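You operate a simulated robot arm through the tools that you are given. There is no shell and no other tool.

You run a simulated two-armed robot. Do the job below in one go: nothing can be reset, and whatever is moved stays where it is left.

## Task
Put the card's weight on the silver plate, cover it, run the motor a few seconds and switch it off.
Fine: use the cord switch; three seconds are enough; the cover goes on before the motor runs.

The check looks at the end state, three seconds after you hand in, the way a careful person would. Anything else that was tipped, shoved, dropped, spilled or broken makes it a failure. Lids that push on must go on centred and level and be pressed home; caps that screw on are set level and turned clockwise until they are tight.

## Robot
Two 6-joint arms with fingered hands on one trunk that stands fixed in place. Base frame: the origin is at the foot of the trunk, x ahead of it, y to its left, z up; the work surface is at about z = 0.75. Units: m, degrees, N and s.
The left shoulder is at [0.07, 0.191, 1.197], the right one opposite. Payload 4.7 kg a hand.
The tool frame of a hand sits at the grasp point between the pads (the TCP): z along the fingers, y along the line on which they close. The tips reach 0.036 m beyond it. Largest opening 0.12 m; the body of the gripper starts 0.042 m behind the TCP. The gripper is a hand of 5 fingers: y runs from the thumb to the fingers, the wrist lies at [-0.018, -0.113, -0.198] in the tool frame, and closing takes about 1.5 s.
Orientation is that of the tool frame in the base frame, as a unit quaternion [x, y, z, w]. With the fingers straight down and the wrist toward the robot, the tool's x, y and z point along [0, 1, 0], [1, 0, 0] and [0, 0, -1] of the base frame.

## Interface
- The arms move only by the tool apply_moves. It takes "left_targets", "right_targets" or both (then of equal length, played together; a hand with none holds still); each is a list of rows, each a list of 6 numbers: the turn, a rotation vector about the tool's x, y, z in units of 4 degrees (1.0 is 4 degrees), then the shift along the tool's x, y, z in units of 20 mm (1.0 is 20 mm). In form: [[rx, ry, rz, x, y, z], ...]. A call has 1 to 20 rows; each row shifts and turns the commanded pose from where the row before left it, along the tool's axes as they then stand. "left_fingers" and "right_fingers" are, for a hand that has rows, the opening, from 0 (shut) to 1 (fully open), set as the call begins (left out, the last holds). A call with a number of a shift or a turn outside -1 to 1 is refused whole. Each row takes 0.2 s and may step no farther than 0.05 m and 8.6 degrees from the row before; otherwise, or with a gripper value out of range, the whole call is refused. A pose out of reach is approached as far as the arm can. The call stops where the force on the tool passes 40 N (or 10 N more than at its start, if that is more) or the arm is blocked; 0.2 s more then pass. The fingers move at their own pace (about 0.045 m/s each) and stop on an object; they squeeze with about 29 N. The grip force told is the motor's: it shows also when the fingers shut on nothing. Time passes only in rows, and 0.2 s behind the last, so rows that do not move let the fingers close. It gives the time, the measured TCP pose, the force on the tool (base axes), the opening and the grip force at its end, in the units of the frame above (readings bear some noise), with the torque about the TCP (base axes, N m) and any sound that the robot's microphone picked up.
- Cameras (640 x 400 px; columns grow to the right, rows downward): "scene" is now at [0.1248, -0.0567, 1.4493]; the picture's right is [-0.60, -0.80, 0.00], its down [-0.27, 0.20, -0.94] and it looks along [0.76, -0.56, -0.34] (base axes); focal length 258 px, centre (320, 200). "left" rides on the left gripper at [-0.073, -0.091, -0.143] in its tool frame; the picture's right is [-0.80, -0.28, 0.52], its down [0.53, -0.73, 0.42] and it looks along [0.27, 0.62, 0.74] (tool axes); focal length 234 px, centre (320, 200). "right" rides on the right gripper at [0.072, -0.091, -0.143] in its tool frame; the picture's right is [-0.80, 0.28, -0.53], its down [-0.53, -0.73, 0.42] and it looks along [-0.27, 0.62, 0.74] (tool axes); focal length 234 px, centre (320, 200). There is no depth. A picture from a camera that has moved, and an enlarged one, comes with that camera's place and axes in the base frame and with its lens.
- camera(camera): a new picture of that camera. The clock stands still meanwhile.
- move_column(by): slides the trunk up (or, below 0, down) by that many m; the arms and the scene camera ride with it, the base frame stays. It gives what a move gives, with no picture.
- set_fingers(index, middle, ring, little, thumb_bend, thumb_turn, hand): sets how far each is bent, from 0 (flat) to 1 (curled in); at 0.3 the hand is open as for a grip, at 0.7 the pads meet at the TCP. One left out holds its place. A second passes; each finger stops where it meets its share of the squeeze, and holds until it gets a number again. A gripper value or a shape takes the hand back. It gives what a move gives, with no picture; readings hold the bend of each and the force on index, middle, ring, little, thumb and palm. thumb_turn goes from beside the hand (0) to across from the fingers (1), as for a grip.
- grasp_type(shape, hand): the hand has 5 fingers and takes this shape, open, in about a second: jaw (thumb against the fingers, like two jaws); tri (thumb and two fingers); tip (a fingertip pinch); poke (one finger out to press); point (the index stretched); flat (the hand flat); cup (the hand cupped); fist (a fist). The gripper value then closes the fingers along that shape, each until it touches; the sizes above hold for jaw. It gives what a move gives, with no picture.
- head_to(pan, tilt): turns the head with the scene camera to pan (to the left, within 86 degrees either way) and tilt (down, from -29 to 69), counted from straight ahead of the robot. It gives what a move gives.
- close_up(camera, box): a new picture of the part [left, top, right, bottom] of that camera's present view, enlarged. The clock stands still meanwhile.
- hand_in(): hands the job in; it is judged then, once.

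Nothing tells you positions but the pictures and the camera data. Unless the task says otherwise, let go and move clear before handing in.

The tools are called after "Emit:" as name(argument=value, ...) on one line, values as JSON. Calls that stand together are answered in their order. apply_moves: Moves the arms, as the interface text tells. Its arguments: {"type":"object","properties":{"left_targets":{"type":"array"},"left_fingers":{"type":"number"},"right_targets":{"type":"array"},"right_fingers":{"type":"number"}},"required":[]} The other tools are called the same way: move_column (by) slides the trunk up or down; grasp_type (shape, hand) gives the hand a shape; set_fingers (index, middle, ring, little, thumb_bend, thumb_turn, hand) moves the fingers one by one; head_to (pan, tilt) turns the head that bears the scene camera; camera (camera) takes a picture; close_up (camera, box) takes an enlarged picture of a part of a camera's view; hand_in () hands the job in.

At the start:

```text
time_s: 0.0
left_position: [0.7145, -0.1072, 1.4067]
left_ee_rot: [0.707, 0.707, 0.0, 0.0]
left_wrist_force: [0.2, -0.2, 0.1]
left_ft_torque: [0.01, -0.01, -0.02]
left_gripper_width: 0.1193
left_grasp_force: 0.1
left_shape: jaw
left_bend: [0.3, 0.3, 0.3, 0.3, 0.3, 0.98]
left_finger forces: [0.1, 0.0, 0.0, 0.1, 0.0, 0.0]
right_position: [0.4332, -0.4984, 1.3557]
right_ee_rot: [0.707, 0.707, 0.0, 0.0]
right_wrist_force: [-0.5, 0.4, 0.5]
right_ft_torque: [-0.02, -0.02, -0.02]
right_gripper_width: 0.1198
right_grasp_force: 0.1
right_shape: jaw
right_bend: [0.3, 0.3, 0.3, 0.3, 0.3, 0.98]
right_finger forces: [0.1, 0.1, 0.0, 0.0, 0.0, 0.0]
trunk travel left (down, up): [-0.674, 0.266]
head pan, tilt: [-36.6, 19.6]
```

scene: 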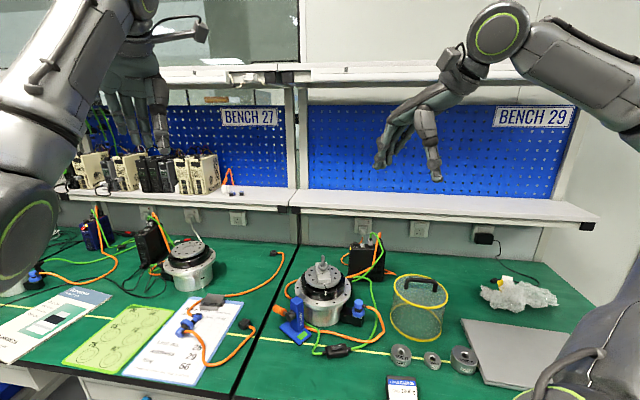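
right: 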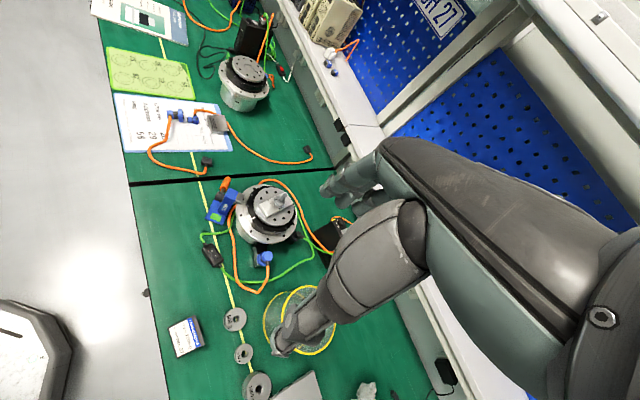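
left: 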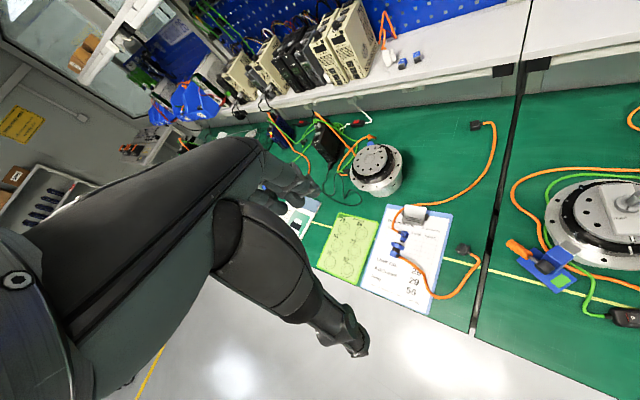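

I see two benches, two motors, a mesh cage (cover), three slotted weights, a card, and cord switches. I'll look closer before I move anything.

Emit:
close_up(camera="scene", box=[260, 230, 420, 330])

Emit:
close_up(camera="scene", box=[370, 260, 530, 400])

Emit:
close_up(camera="scene", box=[110, 220, 270, 390])

Emit:
close_up(camera="right", box=[140, 170, 340, 400])

```text
4.00 times, centred on (340, 280) of scene
camera zoom: at [0.1248, -0.0567, 1.4493], right [-0.6, -0.8, 0.0], down [-0.27, 0.2, -0.94], along [0.76, -0.56, -0.34], focal length 1033 px, centre (240, -120)
```

zoom: 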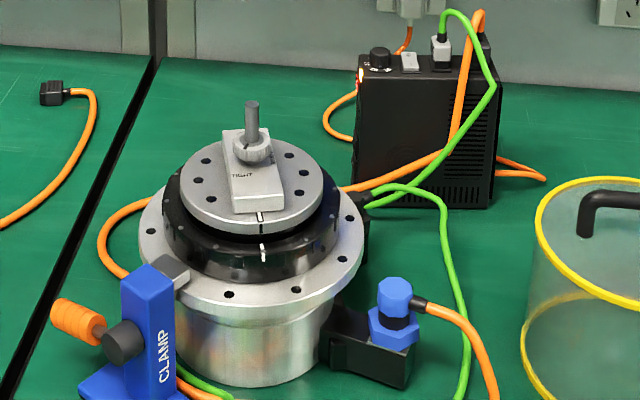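

```text
2.86 times, centred on (450, 330) of scene
camera zoom: at [0.1248, -0.0567, 1.4493], right [-0.6, -0.8, 0.0], down [-0.27, 0.2, -0.94], along [0.76, -0.56, -0.34], focal length 738 px, centre (-51, -171)
```

zoom: 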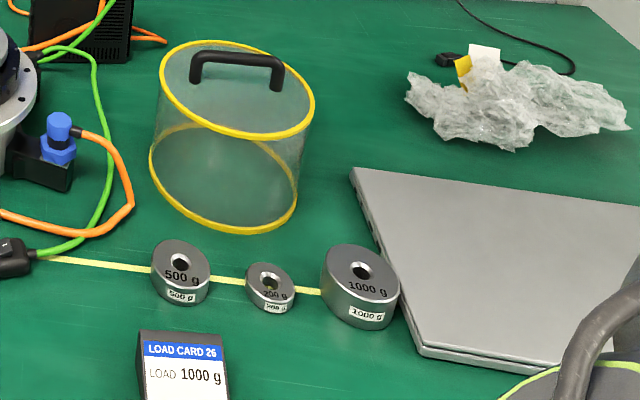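

```text
2.35 times, centred on (190, 305) of scene
camera zoom: at [0.1248, -0.0567, 1.4493], right [-0.6, -0.8, 0.0], down [-0.27, 0.2, -0.94], along [0.76, -0.56, -0.34], focal length 607 px, centre (626, -47)
```

zoom: 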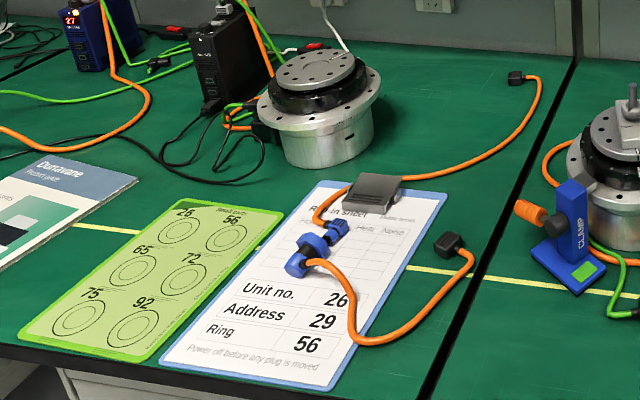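

```text
1.74 times, centred on (240, 285) of right
camera zoom: at [0.3426, -0.4248, 1.4995], right [0.28, -0.8, 0.53], down [-0.73, -0.53, -0.42], along [0.62, -0.27, -0.74], focal length 407 px, centre (459, 52)
```

zoom: 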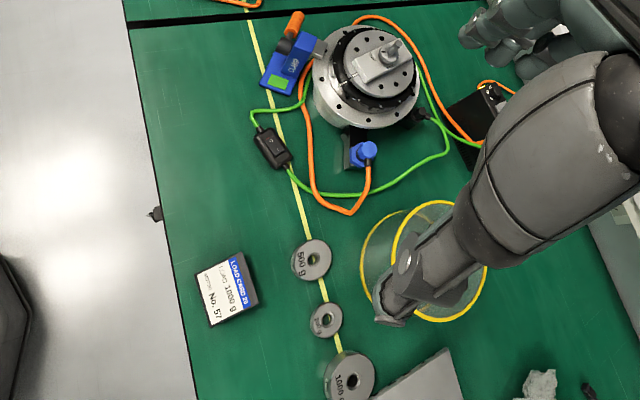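

The card seems to read LOAD 1000 g. I want sharper views of the card, the motor's top, the switch and the driver box before planning.

Emit:
close_up(camera="scene", box=[300, 250, 350, 285])

Emit:
close_up(camera="scene", box=[310, 330, 370, 365])

Emit:
close_up(camera="scene", box=[340, 225, 400, 285])

Emit:
close_up(camera="right", box=[160, 300, 220, 370])

Emit:
close_up(camera="right", box=[195, 165, 305, 275])

Emit:
close_up(camera="right", box=[210, 280, 330, 400])

Emit:
head_to(pan=-50, tilt=40)

Emit:
camera(camera="scene")

```text
11.43 times, centred on (325, 268) of scene
camera zoom: at [0.1248, -0.0567, 1.4493], right [-0.6, -0.8, 0.0], down [-0.27, 0.2, -0.94], along [0.76, -0.56, -0.34], focal length 2950 px, centre (263, -571)
```

zoom: 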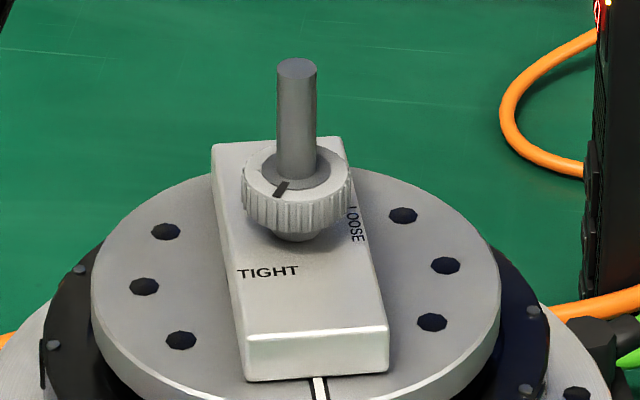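

```text
10.67 times, centred on (340, 348) of scene
camera zoom: at [0.1248, -0.0567, 1.4493], right [-0.6, -0.8, 0.0], down [-0.27, 0.2, -0.94], along [0.76, -0.56, -0.34], focal length 2754 px, centre (107, -1373)
```

zoom: 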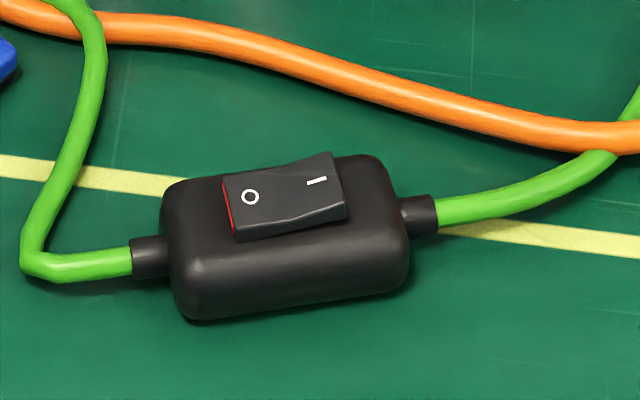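

```text
6.67 times, centred on (370, 255) of scene
camera zoom: at [0.1248, -0.0567, 1.4493], right [-0.6, -0.8, 0.0], down [-0.27, 0.2, -0.94], along [0.76, -0.56, -0.34], focal length 1721 px, centre (-13, -167)
```

zoom: 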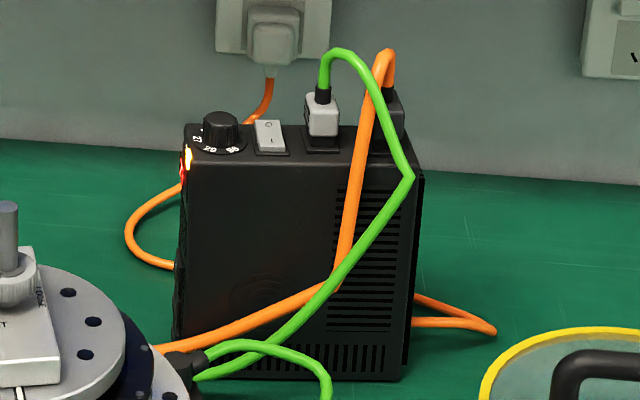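

```text
5.71 times, centred on (190, 335) of right
camera zoom: at [0.3426, -0.4248, 1.4995], right [0.28, -0.8, 0.53], down [-0.73, -0.53, -0.42], along [0.62, -0.27, -0.74], focal length 1338 px, centre (1063, -571)
```

zoom: 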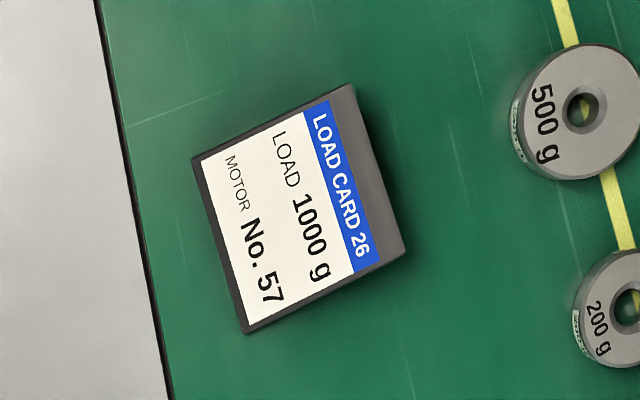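

```text
3.64 times, centred on (250, 220) of right
camera zoom: at [0.3426, -0.4248, 1.4995], right [0.28, -0.8, 0.53], down [-0.73, -0.53, -0.42], along [0.62, -0.27, -0.74], focal length 852 px, centre (574, 127)
```

zoom: 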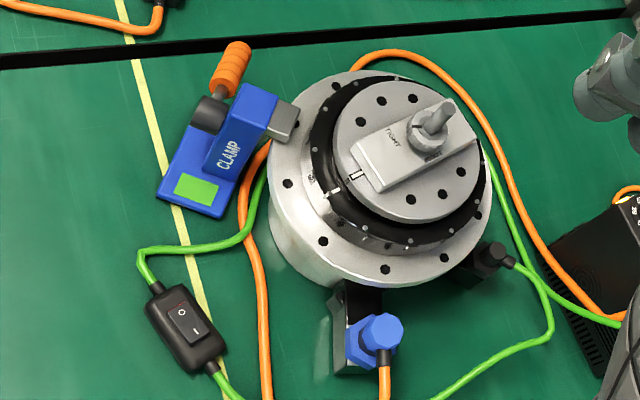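

```text
3.33 times, centred on (270, 340) of right
camera zoom: at [0.3426, -0.4248, 1.4995], right [0.28, -0.8, 0.53], down [-0.73, -0.53, -0.42], along [0.62, -0.27, -0.74], focal length 781 px, centre (487, -267)
```

zoom: 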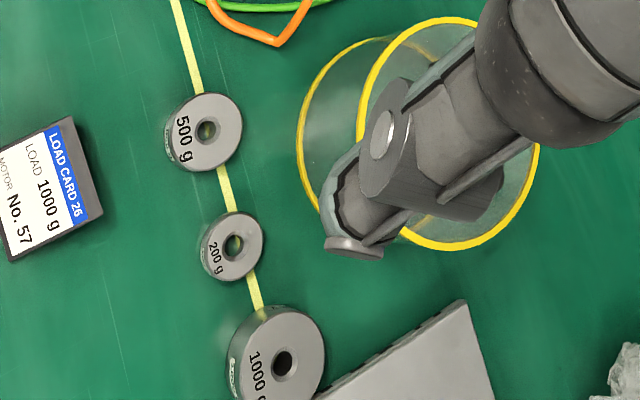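

```text
time_s: 0.8
left_position: [0.714, -0.1071, 1.4078]
left_ee_rot: [0.707, 0.708, 0.001, 0.0]
left_wrist_force: [0.9, -0.2, 0.9]
left_ft_torque: [-0.04, 0.0, 0.03]
left_gripper_width: 0.1194
left_grasp_force: 0.1
left_shape: jaw
left_bend: [0.3, 0.3, 0.3, 0.3, 0.3, 0.98]
left_finger forces: [0.0, 0.0, 0.0, 0.0, 0.0, 0.1]
right_position: [0.434, -0.4978, 1.3559]
right_ee_rot: [0.707, 0.708, 0.0, -0.001]
right_wrist_force: [0.3, 0.4, -0.2]
right_ft_torque: [0.0, 0.02, -0.01]
right_gripper_width: 0.1196
right_grasp_force: 0.1
right_shape: jaw
right_bend: [0.3, 0.3, 0.3, 0.3, 0.3, 0.98]
right_finger forces: [0.1, 0.0, 0.0, 0.0, 0.0, 0.1]
trunk travel left (down, up): [-0.674, 0.266]
head pan, tilt: [-50.0, 40.0]
```

```text
taken
camera scene: at [0.1046, -0.0663, 1.4172], right [-0.77, -0.64, 0.0], down [-0.41, 0.49, -0.77], along [0.49, -0.59, -0.64], focal length 258 px, centre (320, 200)
```

scene: 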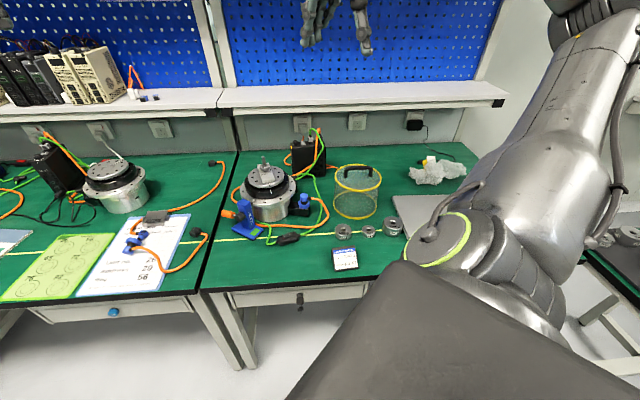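

The card reads LOAD 1000 g, Motor No. 57. The bench-29 motor has a post with a TIGHT/LOOSE knob, a clamp, and a green cord with a rocker switch. I'll bring the right hand camera nearer to check the motor and its knob.

Emit:
apply_moves(right_targets=[[0, 0, 0, 0.31, 0.72, 0.97], [0, 0, 0, 0.31, 0.72, 0.97], [0, 0, 0, 0.31, 0.72, 0.97], [0, 0, 0, 0.31, 0.72, 0.97], [0, 0, 0, 0.31, 0.72, 0.97], [0, 0, 0, 0.31, 0.72, 0.97], [0, 0, 0, 0.31, 0.72, 0.97], [0, 0, 0, 0.31, 0.72, 0.97]])

Emit:
camera(camera="right")

Emit:
camera(camera="scene")

```text
time_s: 2.6
left_position: [0.7166, -0.1068, 1.4061]
left_ee_rot: [0.707, 0.707, -0.001, 0.0]
left_wrist_force: [0.5, -0.5, 0.3]
left_ft_torque: [-0.05, 0.01, -0.03]
left_gripper_width: 0.1197
left_grasp_force: 0.0
left_shape: jaw
left_bend: [0.3, 0.3, 0.3, 0.3, 0.3, 0.98]
left_finger forces: [0.0, 0.0, 0.0, 0.0, 0.0, 0.0]
right_position: [0.5505, -0.4481, 1.1994]
right_ee_rot: [0.707, 0.707, -0.001, -0.001]
right_wrist_force: [0.6, -0.1, 0.5]
right_ft_torque: [0.0, 0.03, 0.03]
right_gripper_width: 0.1195
right_grasp_force: 0.1
right_shape: jaw
right_bend: [0.3, 0.3, 0.3, 0.3, 0.3, 0.98]
right_finger forces: [0.0, 0.0, 0.1, 0.0, 0.0, 0.0]
trunk travel left (down, up): [-0.674, 0.266]
head pan, tilt: [-50.0, 40.0]
```

```text
taken
camera right: at [0.46, -0.3741, 1.3435], right [0.28, -0.8, 0.53], down [-0.73, -0.53, -0.42], along [0.62, -0.27, -0.74], focal length 234 px, centre (320, 200)
```

right: 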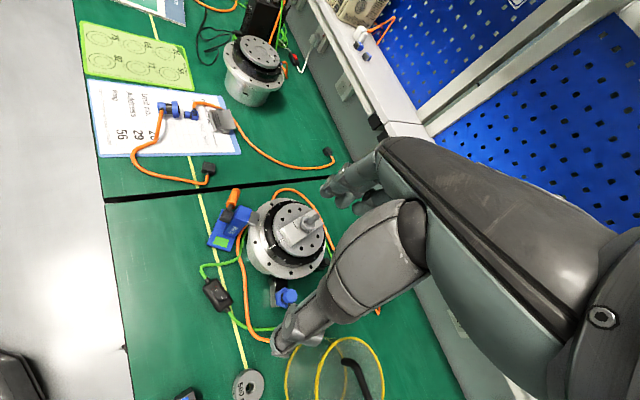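

```text
taken
camera scene: at [0.1062, -0.0653, 1.417], right [-0.77, -0.64, 0.0], down [-0.41, 0.49, -0.77], along [0.49, -0.59, -0.64], focal length 258 px, centre (320, 200)
```

scene: 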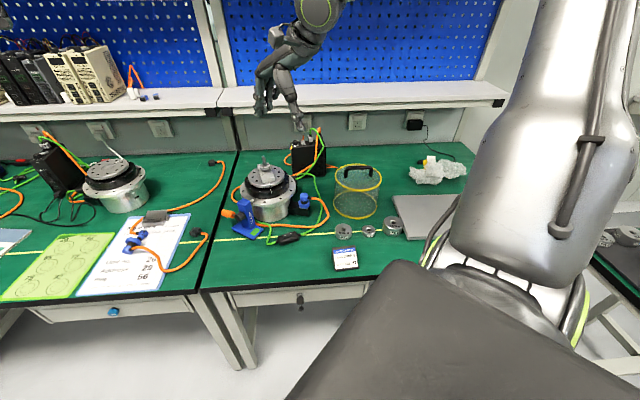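

Emit:
close_up(camera="right", box=[190, 180, 340, 310])

Emit:
close_up(camera="right", box=[270, 195, 325, 255])

Emit:
close_up(camera="scene", box=[215, 150, 325, 250])

Emit:
close_up(camera="scene", box=[310, 150, 450, 270])

```text
3.08 times, centred on (265, 245) of right
camera zoom: at [0.46, -0.3741, 1.3435], right [0.28, -0.8, 0.53], down [-0.73, -0.53, -0.42], along [0.62, -0.27, -0.74], focal length 720 px, centre (489, 62)
```

zoom: 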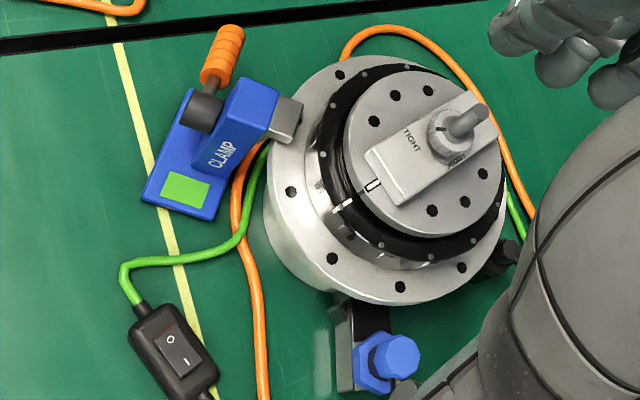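

```text
6.67 times, centred on (298, 225) of right
camera zoom: at [0.46, -0.3741, 1.3435], right [0.28, -0.8, 0.53], down [-0.73, -0.53, -0.42], along [0.62, -0.27, -0.74], focal length 1561 px, centre (470, 33)
```

zoom: 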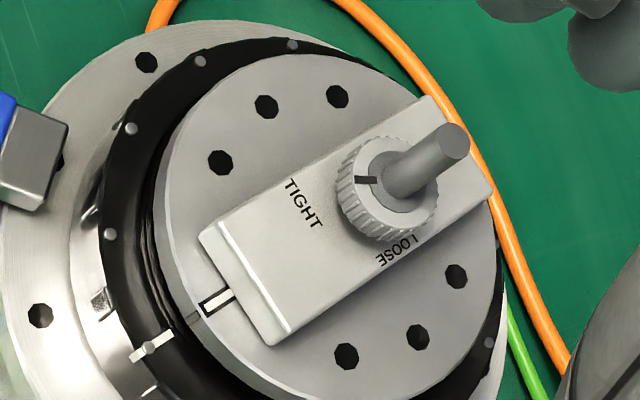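

```text
4.00 times, centred on (270, 200) of scene
camera zoom: at [0.1062, -0.0653, 1.417], right [-0.77, -0.64, 0.0], down [-0.41, 0.49, -0.77], along [0.49, -0.59, -0.64], focal length 1033 px, centre (520, 200)
```

zoom: 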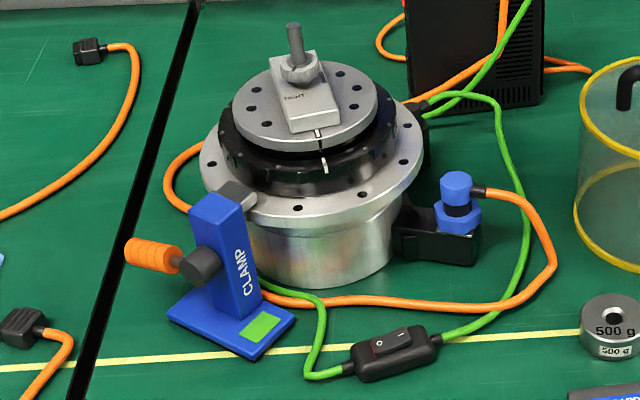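

```text
3.33 times, centred on (380, 210) of scene
camera zoom: at [0.1062, -0.0653, 1.417], right [-0.77, -0.64, 0.0], down [-0.41, 0.49, -0.77], along [0.49, -0.59, -0.64], focal length 860 px, centre (120, 167)
```

zoom: 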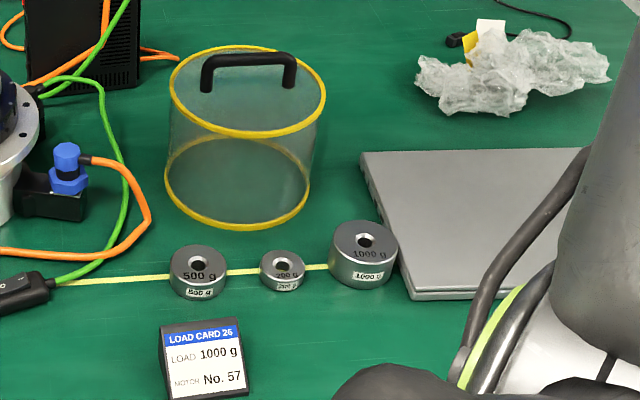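

The knob's mark seems to point at TIGHT. The cover looks about 0.17–0.18 m across and should sit on the flange around the black ring, so I need to see how far the clamp jaw reaches in. I'll move the right camera closer.

Emit:
apply_moves(right_targets=[[0, 0, 0, -0.8, 0.367, 0.678], [0, 0, 0, -0.8, 0.367, 0.678], [0, 0, 0, -0.8, 0.367, 0.678], [0, 0, 0, -0.8, 0.367, 0.678], [0, 0, 0, -0.8, 0.367, 0.678], [0, 0, 0, -0.8, 0.367, 0.678], [0, 0, 0, -0.8, 0.367, 0.678], [0, 0, 0, -0.8, 0.367, 0.678], [0, 0, 0, -0.8, 0.367, 0.678]])

Emit:
camera(camera="right")

```text
time_s: 4.6
left_position: [0.7154, -0.1084, 1.4084]
left_ee_rot: [0.707, 0.707, -0.001, -0.001]
left_wrist_force: [-0.1, -0.1, -0.4]
left_ft_torque: [0.02, -0.02, 0.01]
left_gripper_width: 0.1195
left_grasp_force: 0.1
left_shape: jaw
left_bend: [0.3, 0.3, 0.3, 0.3, 0.3, 0.98]
left_finger forces: [0.1, 0.0, 0.0, 0.0, 0.0, 0.1]
right_position: [0.6038, -0.5913, 1.0814]
right_ee_rot: [0.708, 0.706, 0.0, 0.002]
right_wrist_force: [0.6, -0.5, -0.7]
right_ft_torque: [0.01, 0.02, 0.04]
right_gripper_width: 0.1198
right_grasp_force: 0.1
right_shape: jaw
right_bend: [0.3, 0.3, 0.3, 0.3, 0.3, 0.98]
right_finger forces: [0.0, 0.1, 0.0, 0.0, 0.1, 0.0]
right hand out of reach, approached as far as the arm can: row 9
trunk travel left (down, up): [-0.674, 0.266]
head pan, tilt: [-50.0, 40.0]
```

```text
taken
camera right: at [0.5123, -0.5172, 1.2266], right [0.28, -0.8, 0.53], down [-0.73, -0.53, -0.42], along [0.62, -0.27, -0.74], focal length 234 px, centre (320, 200)
```

right: 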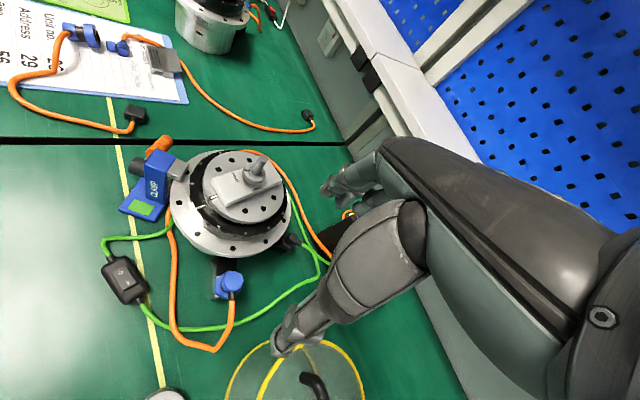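

Emit:
close_up(camera="right", box=[115, 130, 305, 260])

Emit:
close_up(camera="right", box=[190, 145, 295, 220])

Emit:
close_up(camera="right", box=[120, 130, 220, 200])

```text
3.08 times, centred on (210, 195) of right
camera zoom: at [0.5123, -0.5172, 1.2266], right [0.28, -0.8, 0.53], down [-0.73, -0.53, -0.42], along [0.62, -0.27, -0.74], focal length 720 px, centre (658, 215)
```

zoom: 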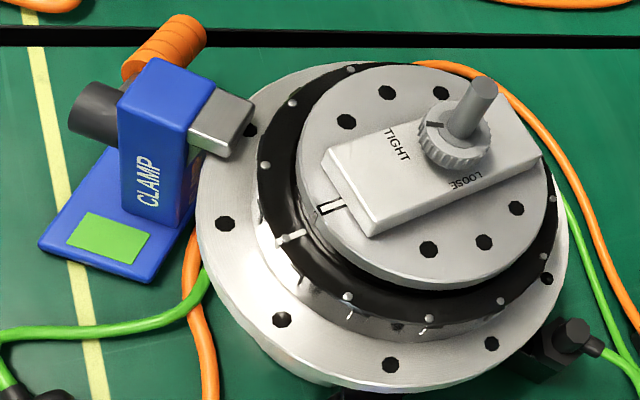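

```text
5.33 times, centred on (242, 182) of right
camera zoom: at [0.5123, -0.5172, 1.2266], right [0.28, -0.8, 0.53], down [-0.73, -0.53, -0.42], along [0.62, -0.27, -0.74], focal length 1249 px, centre (733, 293)
```

zoom: 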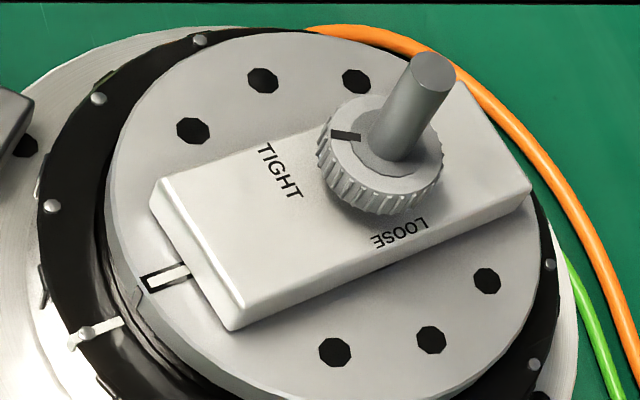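

```text
5.71 times, centred on (170, 165) of right
camera zoom: at [0.5123, -0.5172, 1.2266], right [0.28, -0.8, 0.53], down [-0.73, -0.53, -0.42], along [0.62, -0.27, -0.74], focal length 1338 px, centre (1177, 400)
```

zoom: 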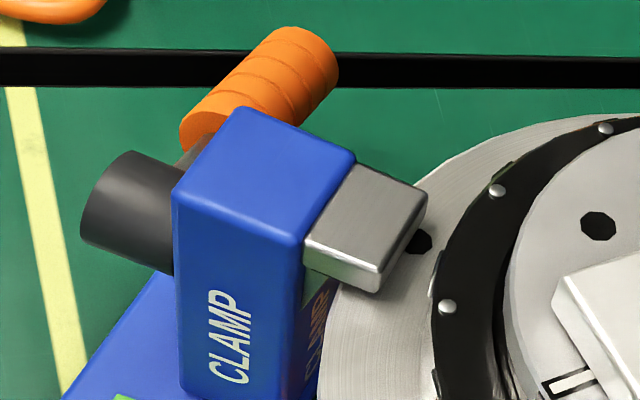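

The knob does point at TIGHT, and the gap between the clamp jaw and black ring is about 10 mm, so the cover should fit. I place the post at about (0.722, -0.512) with its top near z = 0.984. Next I'll back off, yaw the right hand toward the bench and look at the 1000 g weight.

Emit:
apply_moves(right_targets=[[0, 0, 1, 0, -0.8, 0], [0, 0, 1, 0, -0.8, 0], [0, 0, 1, 0, -0.8, 0], [0, 0, 1, 0, -0.8, 0], [0, 0, 1, 0, -0.8, 0], [0, 0, 1, 0, -0.8, 0], [0, 0, 1, 0, -0.8, 0], [0, 0, 1, 0, -0.8, 0], [0, 0, 1, 0, -0.8, 0], [0, 0, 1, 0, -0.8, 0], [0, 0, 1, 0, -0.8, 0]])

Emit:
camera(camera="right")

Emit:
camera(camera="scene")

```text
time_s: 7.0
left_position: [0.7138, -0.1023, 1.4095]
left_ee_rot: [0.707, 0.707, -0.001, 0.002]
left_wrist_force: [0.8, 1.4, -0.3]
left_ft_torque: [-0.07, -0.03, -0.05]
left_gripper_width: 0.1195
left_grasp_force: 0.1
left_shape: jaw
left_bend: [0.3, 0.3, 0.3, 0.3, 0.3, 0.98]
left_finger forces: [0.0, 0.1, 0.1, 0.0, 0.0, 0.1]
right_position: [0.4458, -0.5195, 1.0839]
right_ee_rot: [0.92, 0.391, 0.0, 0.0]
right_wrist_force: [-0.1, 0.4, 0.7]
right_ft_torque: [-0.01, -0.01, 0.0]
right_gripper_width: 0.1199
right_grasp_force: 0.1
right_shape: jaw
right_bend: [0.3, 0.3, 0.3, 0.3, 0.3, 0.98]
right_finger forces: [0.1, 0.1, 0.0, 0.0, 0.0, 0.0]
right hand out of reach, approached as far as the arm can: row 7
trunk travel left (down, up): [-0.674, 0.266]
head pan, tilt: [-50.0, 40.0]
```

```text
taken
camera right: at [0.4298, -0.4029, 1.228], right [-0.36, -0.77, 0.53], down [-0.9, 0.13, -0.43], along [0.26, -0.62, -0.74], focal length 234 px, centre (320, 200)
```

right: 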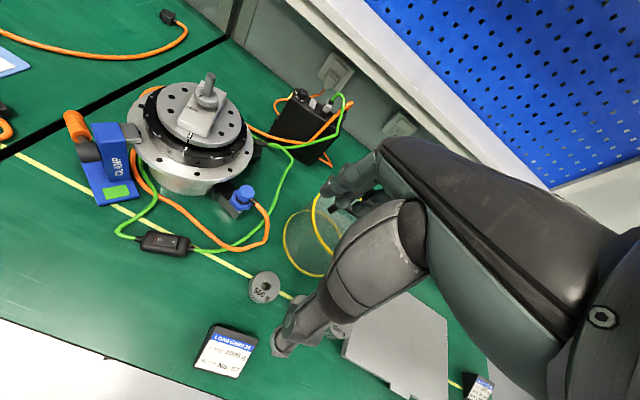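

```text
taken
camera scene: at [0.1041, -0.0626, 1.4173], right [-0.77, -0.64, 0.0], down [-0.41, 0.49, -0.77], along [0.49, -0.59, -0.64], focal length 258 px, centre (320, 200)
```

scene: 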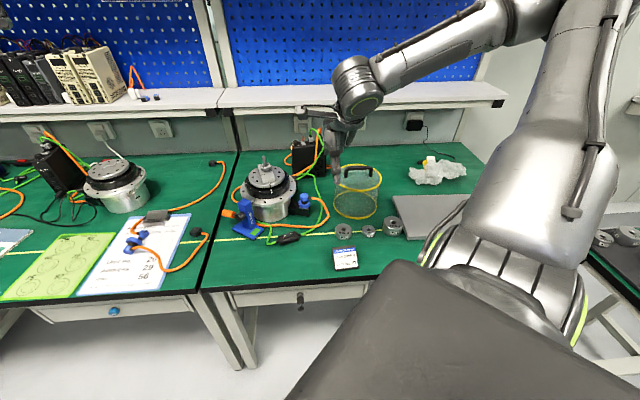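

Emit:
close_up(camera="right", box=[440, 360, 520, 400])

Emit:
close_up(camera="right", box=[60, 60, 280, 220])

Emit:
close_up(camera="right", box=[230, 260, 380, 370])

Emit:
close_up(camera="scene", box=[310, 60, 430, 180])

Emit:
close_up(camera="scene", box=[350, 200, 430, 260])

```text
8.00 times, centred on (480, 380) of right
camera zoom: at [0.4298, -0.4029, 1.228], right [-0.36, -0.77, 0.53], down [-0.9, 0.13, -0.43], along [0.26, -0.62, -0.74], focal length 1873 px, centre (-960, -1240)
```

zoom: 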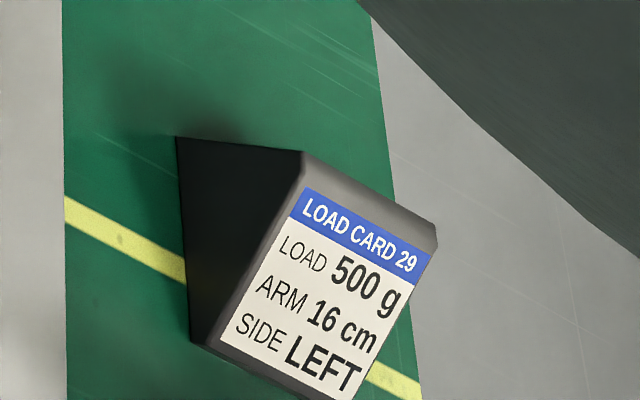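

```text
2.50 times, centred on (170, 140) of right
camera zoom: at [0.4298, -0.4029, 1.228], right [-0.36, -0.77, 0.53], down [-0.9, 0.13, -0.43], along [0.26, -0.62, -0.74], focal length 585 px, centre (695, 350)
```

zoom: 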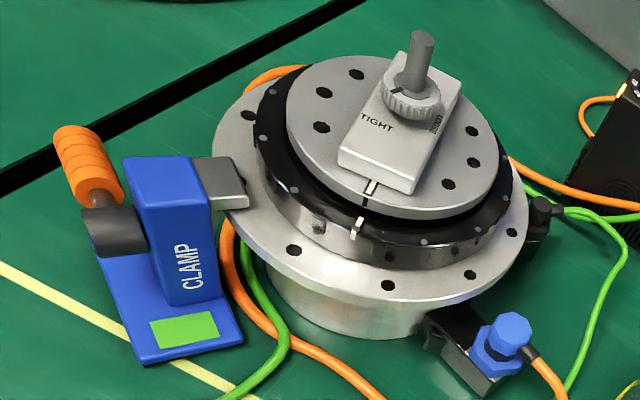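

```text
3.64 times, centred on (305, 315) of right
camera zoom: at [0.4298, -0.4029, 1.228], right [-0.36, -0.77, 0.53], down [-0.9, 0.13, -0.43], along [0.26, -0.62, -0.74], focal length 852 px, centre (374, -218)
```

zoom: 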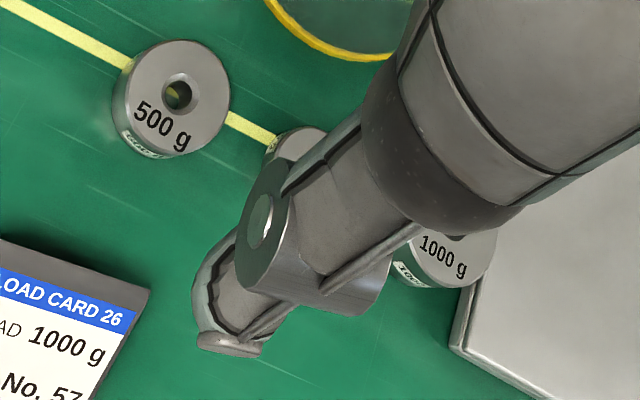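

```text
3.33 times, centred on (370, 120) of scene
camera zoom: at [0.1041, -0.0626, 1.4173], right [-0.77, -0.64, 0.0], down [-0.41, 0.49, -0.77], along [0.49, -0.59, -0.64], focal length 860 px, centre (153, 467)
```

zoom: 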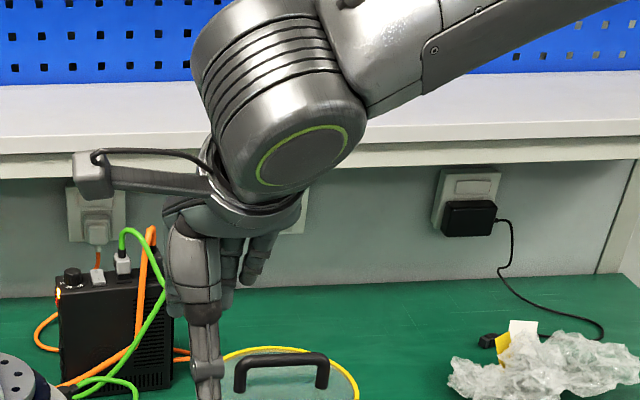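

```text
6.67 times, centred on (390, 230) of scene
camera zoom: at [0.1041, -0.0626, 1.4173], right [-0.77, -0.64, 0.0], down [-0.41, 0.49, -0.77], along [0.49, -0.59, -0.64], focal length 1721 px, centre (-147, 0)
```

zoom: 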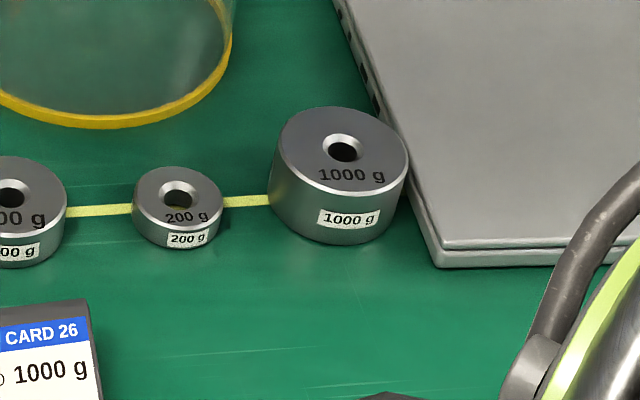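

There's another card (29) on a bench further right that's about some other apparatus. I'll pan around to be sure which card, motor and switch belong together.

Emit:
head_to(pan=-85, tilt=35)

Emit:
camera(camera="scene")

Emit:
head_to(pan=0, tilt=35)

Emit:
camera(camera="scene")

Emit:
head_to(pan=-40, tilt=35)

Emit:
camera(camera="scene")

Emit:
camera(camera="left")

```text
time_s: 8.1
left_position: [0.7155, -0.1083, 1.4072]
left_ee_rot: [0.707, 0.707, -0.001, 0.0]
left_wrist_force: [-0.2, 0.6, -0.2]
left_ft_torque: [0.02, -0.01, 0.01]
left_gripper_width: 0.1193
left_grasp_force: 0.0
left_shape: jaw
left_bend: [0.3, 0.3, 0.3, 0.3, 0.3, 0.98]
left_finger forces: [0.0, 0.0, 0.1, 0.0, 0.0, 0.0]
right_position: [0.4455, -0.5238, 1.083]
right_ee_rot: [0.92, 0.391, 0.0, 0.0]
right_wrist_force: [0.4, 0.0, -0.1]
right_ft_torque: [-0.03, 0.01, 0.0]
right_gripper_width: 0.1199
right_grasp_force: 0.0
right_shape: jaw
right_bend: [0.3, 0.3, 0.3, 0.3, 0.3, 0.98]
right_finger forces: [0.1, 0.0, 0.1, 0.0, 0.1, 0.0]
trunk travel left (down, up): [-0.674, 0.266]
head pan, tilt: [-85.0, 35.0]
```

```text
taken
camera scene: at [0.0576, -0.0887, 1.4247], right [-1.0, -0.09, 0.0], down [-0.05, 0.57, -0.82], along [0.07, -0.82, -0.57], focal length 258 px, centre (320, 200)
```

scene: 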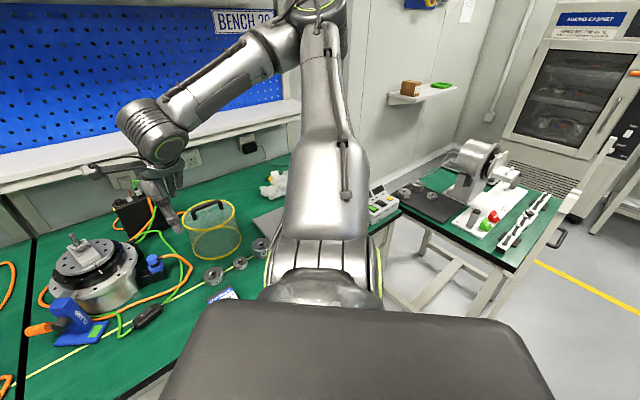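

```text
time_s: 9.6
left_position: [0.7147, -0.1066, 1.4069]
left_ee_rot: [0.707, 0.707, 0.0, 0.0]
left_wrist_force: [-0.1, -0.1, 0.0]
left_ft_torque: [0.01, 0.03, 0.04]
left_gripper_width: 0.1196
left_grasp_force: 0.1
left_shape: jaw
left_bend: [0.3, 0.3, 0.3, 0.3, 0.3, 0.98]
left_finger forces: [0.1, 0.1, 0.0, 0.0, 0.1, 0.0]
right_position: [0.4465, -0.5234, 1.083]
right_ee_rot: [0.92, 0.391, 0.0, 0.0]
right_wrist_force: [0.9, 0.3, -0.4]
right_ft_torque: [0.01, 0.0, 0.04]
right_gripper_width: 0.1198
right_grasp_force: 0.0
right_shape: jaw
right_bend: [0.3, 0.3, 0.3, 0.3, 0.3, 0.98]
right_finger forces: [0.1, 0.0, 0.1, 0.0, 0.0, 0.0]
trunk travel left (down, up): [-0.674, 0.266]
head pan, tilt: [0.0, 35.0]
```

```text
taken
camera scene: at [0.138, -0.0013, 1.4247], right [0.0, -1.0, 0.0], down [-0.57, 0.0, -0.82], along [0.82, 0.0, -0.57], focal length 258 px, centre (320, 200)
```

scene: 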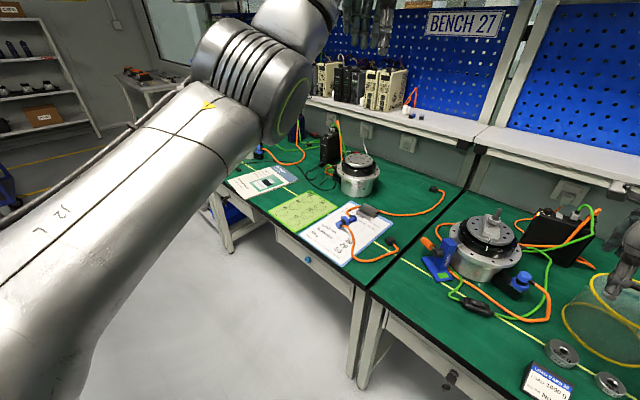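

```text
time_s: 10.7
left_position: [0.7134, -0.1071, 1.4067]
left_ee_rot: [0.707, 0.707, 0.0, 0.0]
left_wrist_force: [0.0, 0.2, 0.3]
left_ft_torque: [-0.03, 0.01, -0.02]
left_gripper_width: 0.1198
left_grasp_force: 0.0
left_shape: jaw
left_bend: [0.3, 0.3, 0.3, 0.3, 0.3, 0.98]
left_finger forces: [0.1, 0.1, 0.0, 0.0, 0.0, 0.0]
right_position: [0.4457, -0.5229, 1.0822]
right_ee_rot: [0.92, 0.392, 0.0, 0.0]
right_wrist_force: [0.8, 0.0, 1.2]
right_ft_torque: [0.01, 0.0, 0.03]
right_gripper_width: 0.1194
right_grasp_force: 0.0
right_shape: jaw
right_bend: [0.3, 0.3, 0.3, 0.3, 0.3, 0.98]
right_finger forces: [0.0, 0.1, 0.0, 0.0, 0.1, 0.0]
trunk travel left (down, up): [-0.674, 0.266]
head pan, tilt: [-40.0, 35.0]
```

```text
taken
camera scene: at [0.1175, -0.0578, 1.4247], right [-0.64, -0.77, 0.0], down [-0.44, 0.37, -0.82], along [0.63, -0.53, -0.57], focal length 258 px, centre (320, 200)
```

scene: 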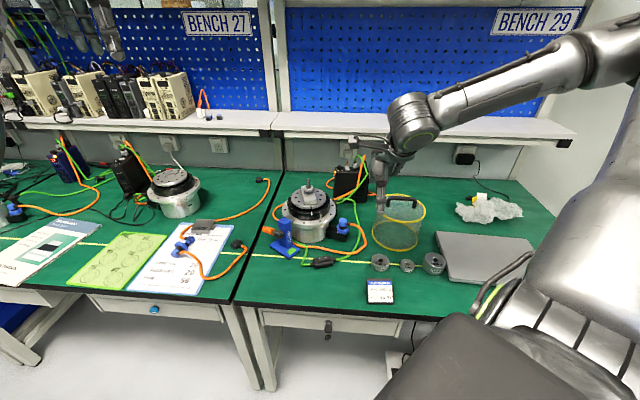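

```text
taken
camera left: at [0.6238, -0.1802, 1.5504], right [-0.28, -0.8, -0.52], down [-0.73, 0.53, -0.42], along [0.62, 0.27, -0.74], focal length 234 px, centre (320, 200)
```

left: 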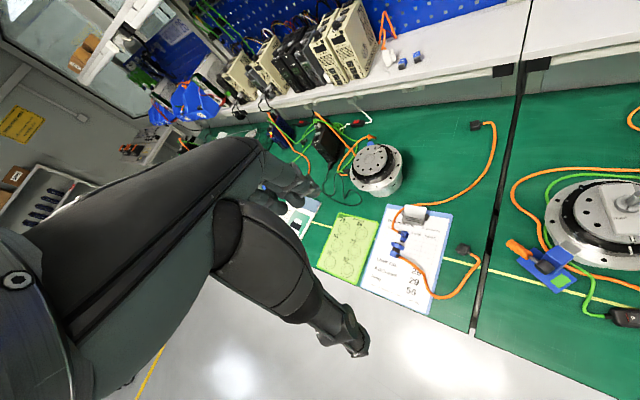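

Emit:
close_up(camera="scene", box=[350, 80, 450, 180])

Emit:
close_up(camera="scene", box=[360, 180, 460, 300])

Emit:
close_up(camera="scene", box=[350, 160, 440, 260])

```text
4.00 times, centred on (400, 130) of scene
camera zoom: at [0.1175, -0.0578, 1.4247], right [-0.64, -0.77, 0.0], down [-0.44, 0.37, -0.82], along [0.63, -0.53, -0.57], focal length 1033 px, centre (0, 480)
```

zoom: 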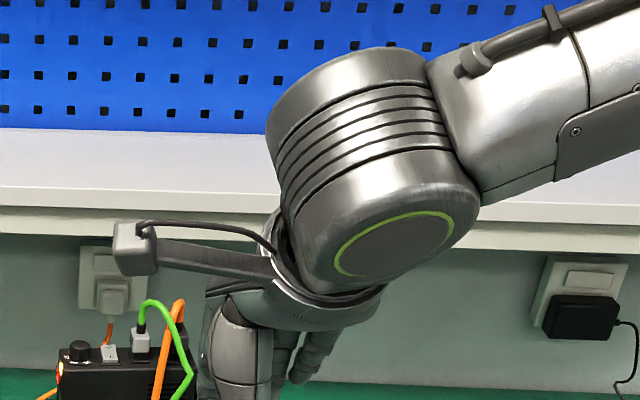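

```text
3.33 times, centred on (410, 240) of scene
camera zoom: at [0.1175, -0.0578, 1.4247], right [-0.64, -0.77, 0.0], down [-0.44, 0.37, -0.82], along [0.63, -0.53, -0.57], focal length 860 px, centre (20, 67)
```

zoom: 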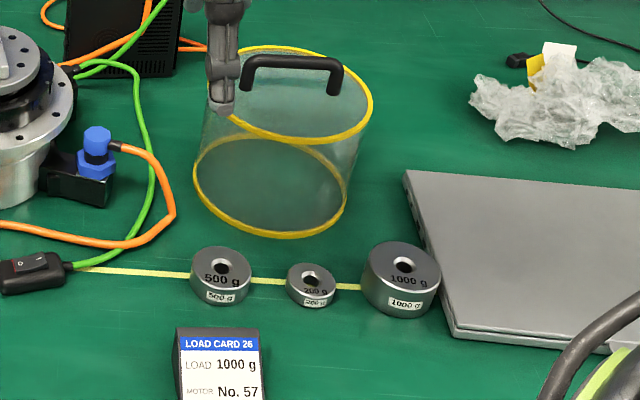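

```text
4.00 times, centred on (395, 210) of scene
camera zoom: at [0.1175, -0.0578, 1.4247], right [-0.64, -0.77, 0.0], down [-0.44, 0.37, -0.82], along [0.63, -0.53, -0.57], focal length 1033 px, centre (20, 160)
```

zoom: 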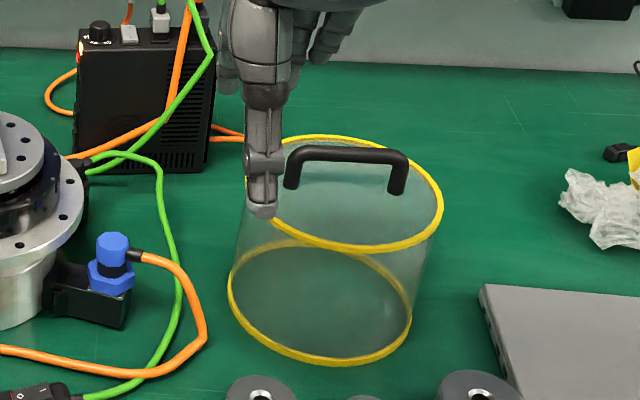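

The card on this bench (26) calls for 1000 g, and the other card belongs to a different table. The weight is about 72 mm across and 35 mm high at roughly (0.32, -0.718), close beside the laptop, so I'll hover over it with a yaw near -28° to keep the fingers clear of the laptop.

Emit:
apply_moves(right_targets=[[0, 0, 0, -0.946, 0.19, 0.346], [0, 0, 0, -0.946, 0.19, 0.346], [0, 0, 0, -0.946, 0.19, 0.346], [0, 0, 0, -0.946, 0.19, 0.346], [0, 0, 0, -0.946, 0.19, 0.346], [0, 0, 0, -0.946, 0.19, 0.346], [0, 0, 0, -0.946, 0.19, 0.346], [0, 0, 0, -0.946, 0.19, 0.346], [0, 0, 0, -0.946, 0.19, 0.346], [0, 0, 0, -0.946, 0.19, 0.346], [0, 0, 0, -0.946, 0.19, 0.346], [0, 0, 0, -0.946, 0.19, 0.346], [0, 0, -1, 0, 0, 0], [0, 0, -1, 0, 0, 0], [0, 0, -1, 0, 0, 0], [0, 0, -1, 0, 0, 0]])

Emit:
camera(camera="right")

Emit:
camera(camera="scene")

```text
time_s: 14.1
left_position: [0.7136, -0.1114, 1.4076]
left_ee_rot: [0.707, 0.707, 0.0, 0.0]
left_wrist_force: [0.3, -0.6, 0.5]
left_ft_torque: [0.11, -0.03, 0.04]
left_gripper_width: 0.1195
left_grasp_force: 0.0
left_shape: jaw
left_bend: [0.3, 0.3, 0.3, 0.3, 0.3, 0.98]
left_finger forces: [0.0, 0.1, 0.0, 0.0, 0.1, 0.1]
right_position: [0.4425, -0.4874, 1.052]
right_ee_rot: [0.857, 0.515, 0.0, -0.001]
right_wrist_force: [-0.7, -0.9, 0.0]
right_ft_torque: [0.0, -0.01, -0.02]
right_gripper_width: 0.1195
right_grasp_force: 0.1
right_shape: jaw
right_bend: [0.3, 0.3, 0.3, 0.3, 0.3, 0.98]
right_finger forces: [0.1, 0.0, 0.0, 0.0, 0.0, 0.0]
right hand out of reach, approached as far as the arm can: row 1, 2, 3, 4, 5, 6, 7, 8, 9, 10, 11, 12, 13, 14, 15
trunk travel left (down, up): [-0.674, 0.266]
head pan, tilt: [-40.0, 35.0]
```

```text
taken
camera right: at [0.3957, -0.3803, 1.1969], right [-0.13, -0.84, 0.52], down [-0.9, -0.13, -0.43], along [0.42, -0.52, -0.74], focal length 234 px, centre (320, 200)
```

right: 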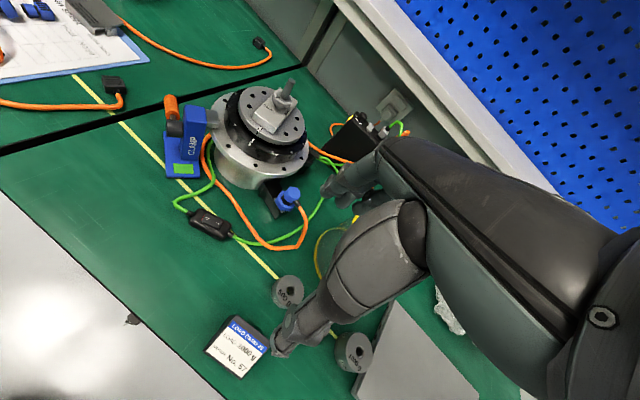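

```text
taken
camera scene: at [0.1166, -0.0613, 1.4246], right [-0.64, -0.77, 0.0], down [-0.44, 0.37, -0.82], along [0.63, -0.52, -0.57], focal length 258 px, centre (320, 200)
```

scene: 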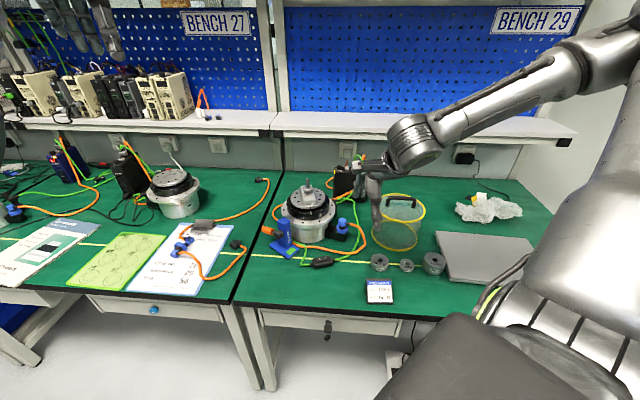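

The arm stopped short on the way. Row 16 (yaw -28°) wasn't flagged, so I'll see where the arm settles with small hold rows.

Emit:
apply_moves(right_targets=[[0, 0, 0, 0, 0, 0], [0, 0, 0, 0, 0, 0]])

```text
time_s: 14.7
left_position: [0.7162, -0.1083, 1.4074]
left_ee_rot: [0.707, 0.707, -0.001, 0.0]
left_wrist_force: [0.5, -0.4, -0.4]
left_ft_torque: [0.02, 0.02, 0.03]
left_gripper_width: 0.1198
left_grasp_force: 0.1
left_shape: jaw
left_bend: [0.3, 0.3, 0.3, 0.3, 0.3, 0.98]
left_finger forces: [0.1, 0.0, 0.0, 0.1, 0.1, 0.1]
right_position: [0.4429, -0.4867, 1.0542]
right_ee_rot: [0.857, 0.515, 0.001, 0.0]
right_wrist_force: [0.2, 0.5, 0.1]
right_ft_torque: [0.01, -0.03, 0.03]
right_gripper_width: 0.1197
right_grasp_force: 0.0
right_shape: jaw
right_bend: [0.3, 0.3, 0.3, 0.3, 0.3, 0.98]
right_finger forces: [0.1, 0.0, 0.0, 0.1, 0.0, 0.0]
trunk travel left (down, up): [-0.674, 0.266]
head pan, tilt: [-40.0, 35.0]
```

The arm keeps stopping about 45° from its shoulder at this yaw. I'll test whether turning the hand further lets it go farther to the right, well above everything.

Emit:
apply_moves(right_targets=[[0, 0, 1, 0, 0, 0], [0, 0, 1, 0, 0, 0], [0, 0, 1, 0, 0, 0], [0, 0, 1, 0, 0, 0], [0, 0, 1, 0, 0, 0], [0, 0, 1, 0, 0, 0], [0, 0, 1, 0, 0, 0], [0, 0, 1, 0, 0, 0], [0, 0, 1, 0, 0, 0], [0, 0, 1, 0, 0, 0]])

Emit:
camera(camera="scene")

```text
time_s: 16.9
left_position: [0.7141, -0.1076, 1.4073]
left_ee_rot: [0.707, 0.707, 0.0, 0.0]
left_wrist_force: [1.0, 0.1, 1.2]
left_ft_torque: [0.01, -0.03, 0.03]
left_gripper_width: 0.1199
left_grasp_force: 0.1
left_shape: jaw
left_bend: [0.3, 0.3, 0.3, 0.3, 0.3, 0.98]
left_finger forces: [0.1, 0.1, 0.0, 0.0, 0.1, 0.0]
right_position: [0.4238, -0.5118, 1.0623]
right_ee_rot: [0.982, 0.19, 0.0, -0.001]
right_wrist_force: [-0.4, -0.2, -0.2]
right_ft_torque: [0.0, -0.01, 0.0]
right_gripper_width: 0.1198
right_grasp_force: 0.2
right_shape: jaw
right_bend: [0.3, 0.3, 0.3, 0.3, 0.3, 0.98]
right_finger forces: [0.1, 0.1, 0.0, 0.0, 0.1, 0.1]
right hand out of reach, approached as far as the arm can: row 6, 7, 8, 9, 10
trunk travel left (down, up): [-0.674, 0.266]
head pan, tilt: [-40.0, 35.0]
```

```text
taken
camera scene: at [0.1173, -0.0579, 1.4247], right [-0.64, -0.77, 0.0], down [-0.44, 0.37, -0.82], along [0.63, -0.53, -0.57], focal length 258 px, centre (320, 200)
```

scene: 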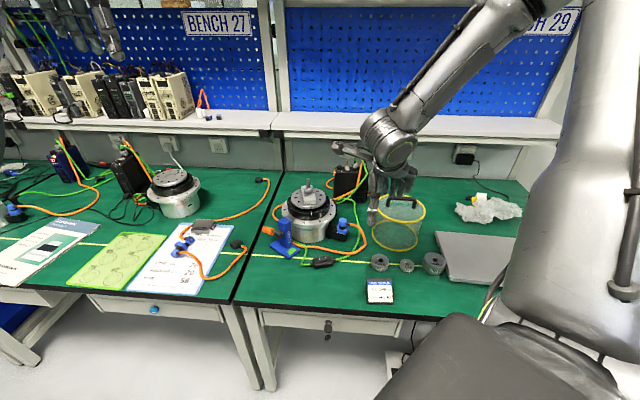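

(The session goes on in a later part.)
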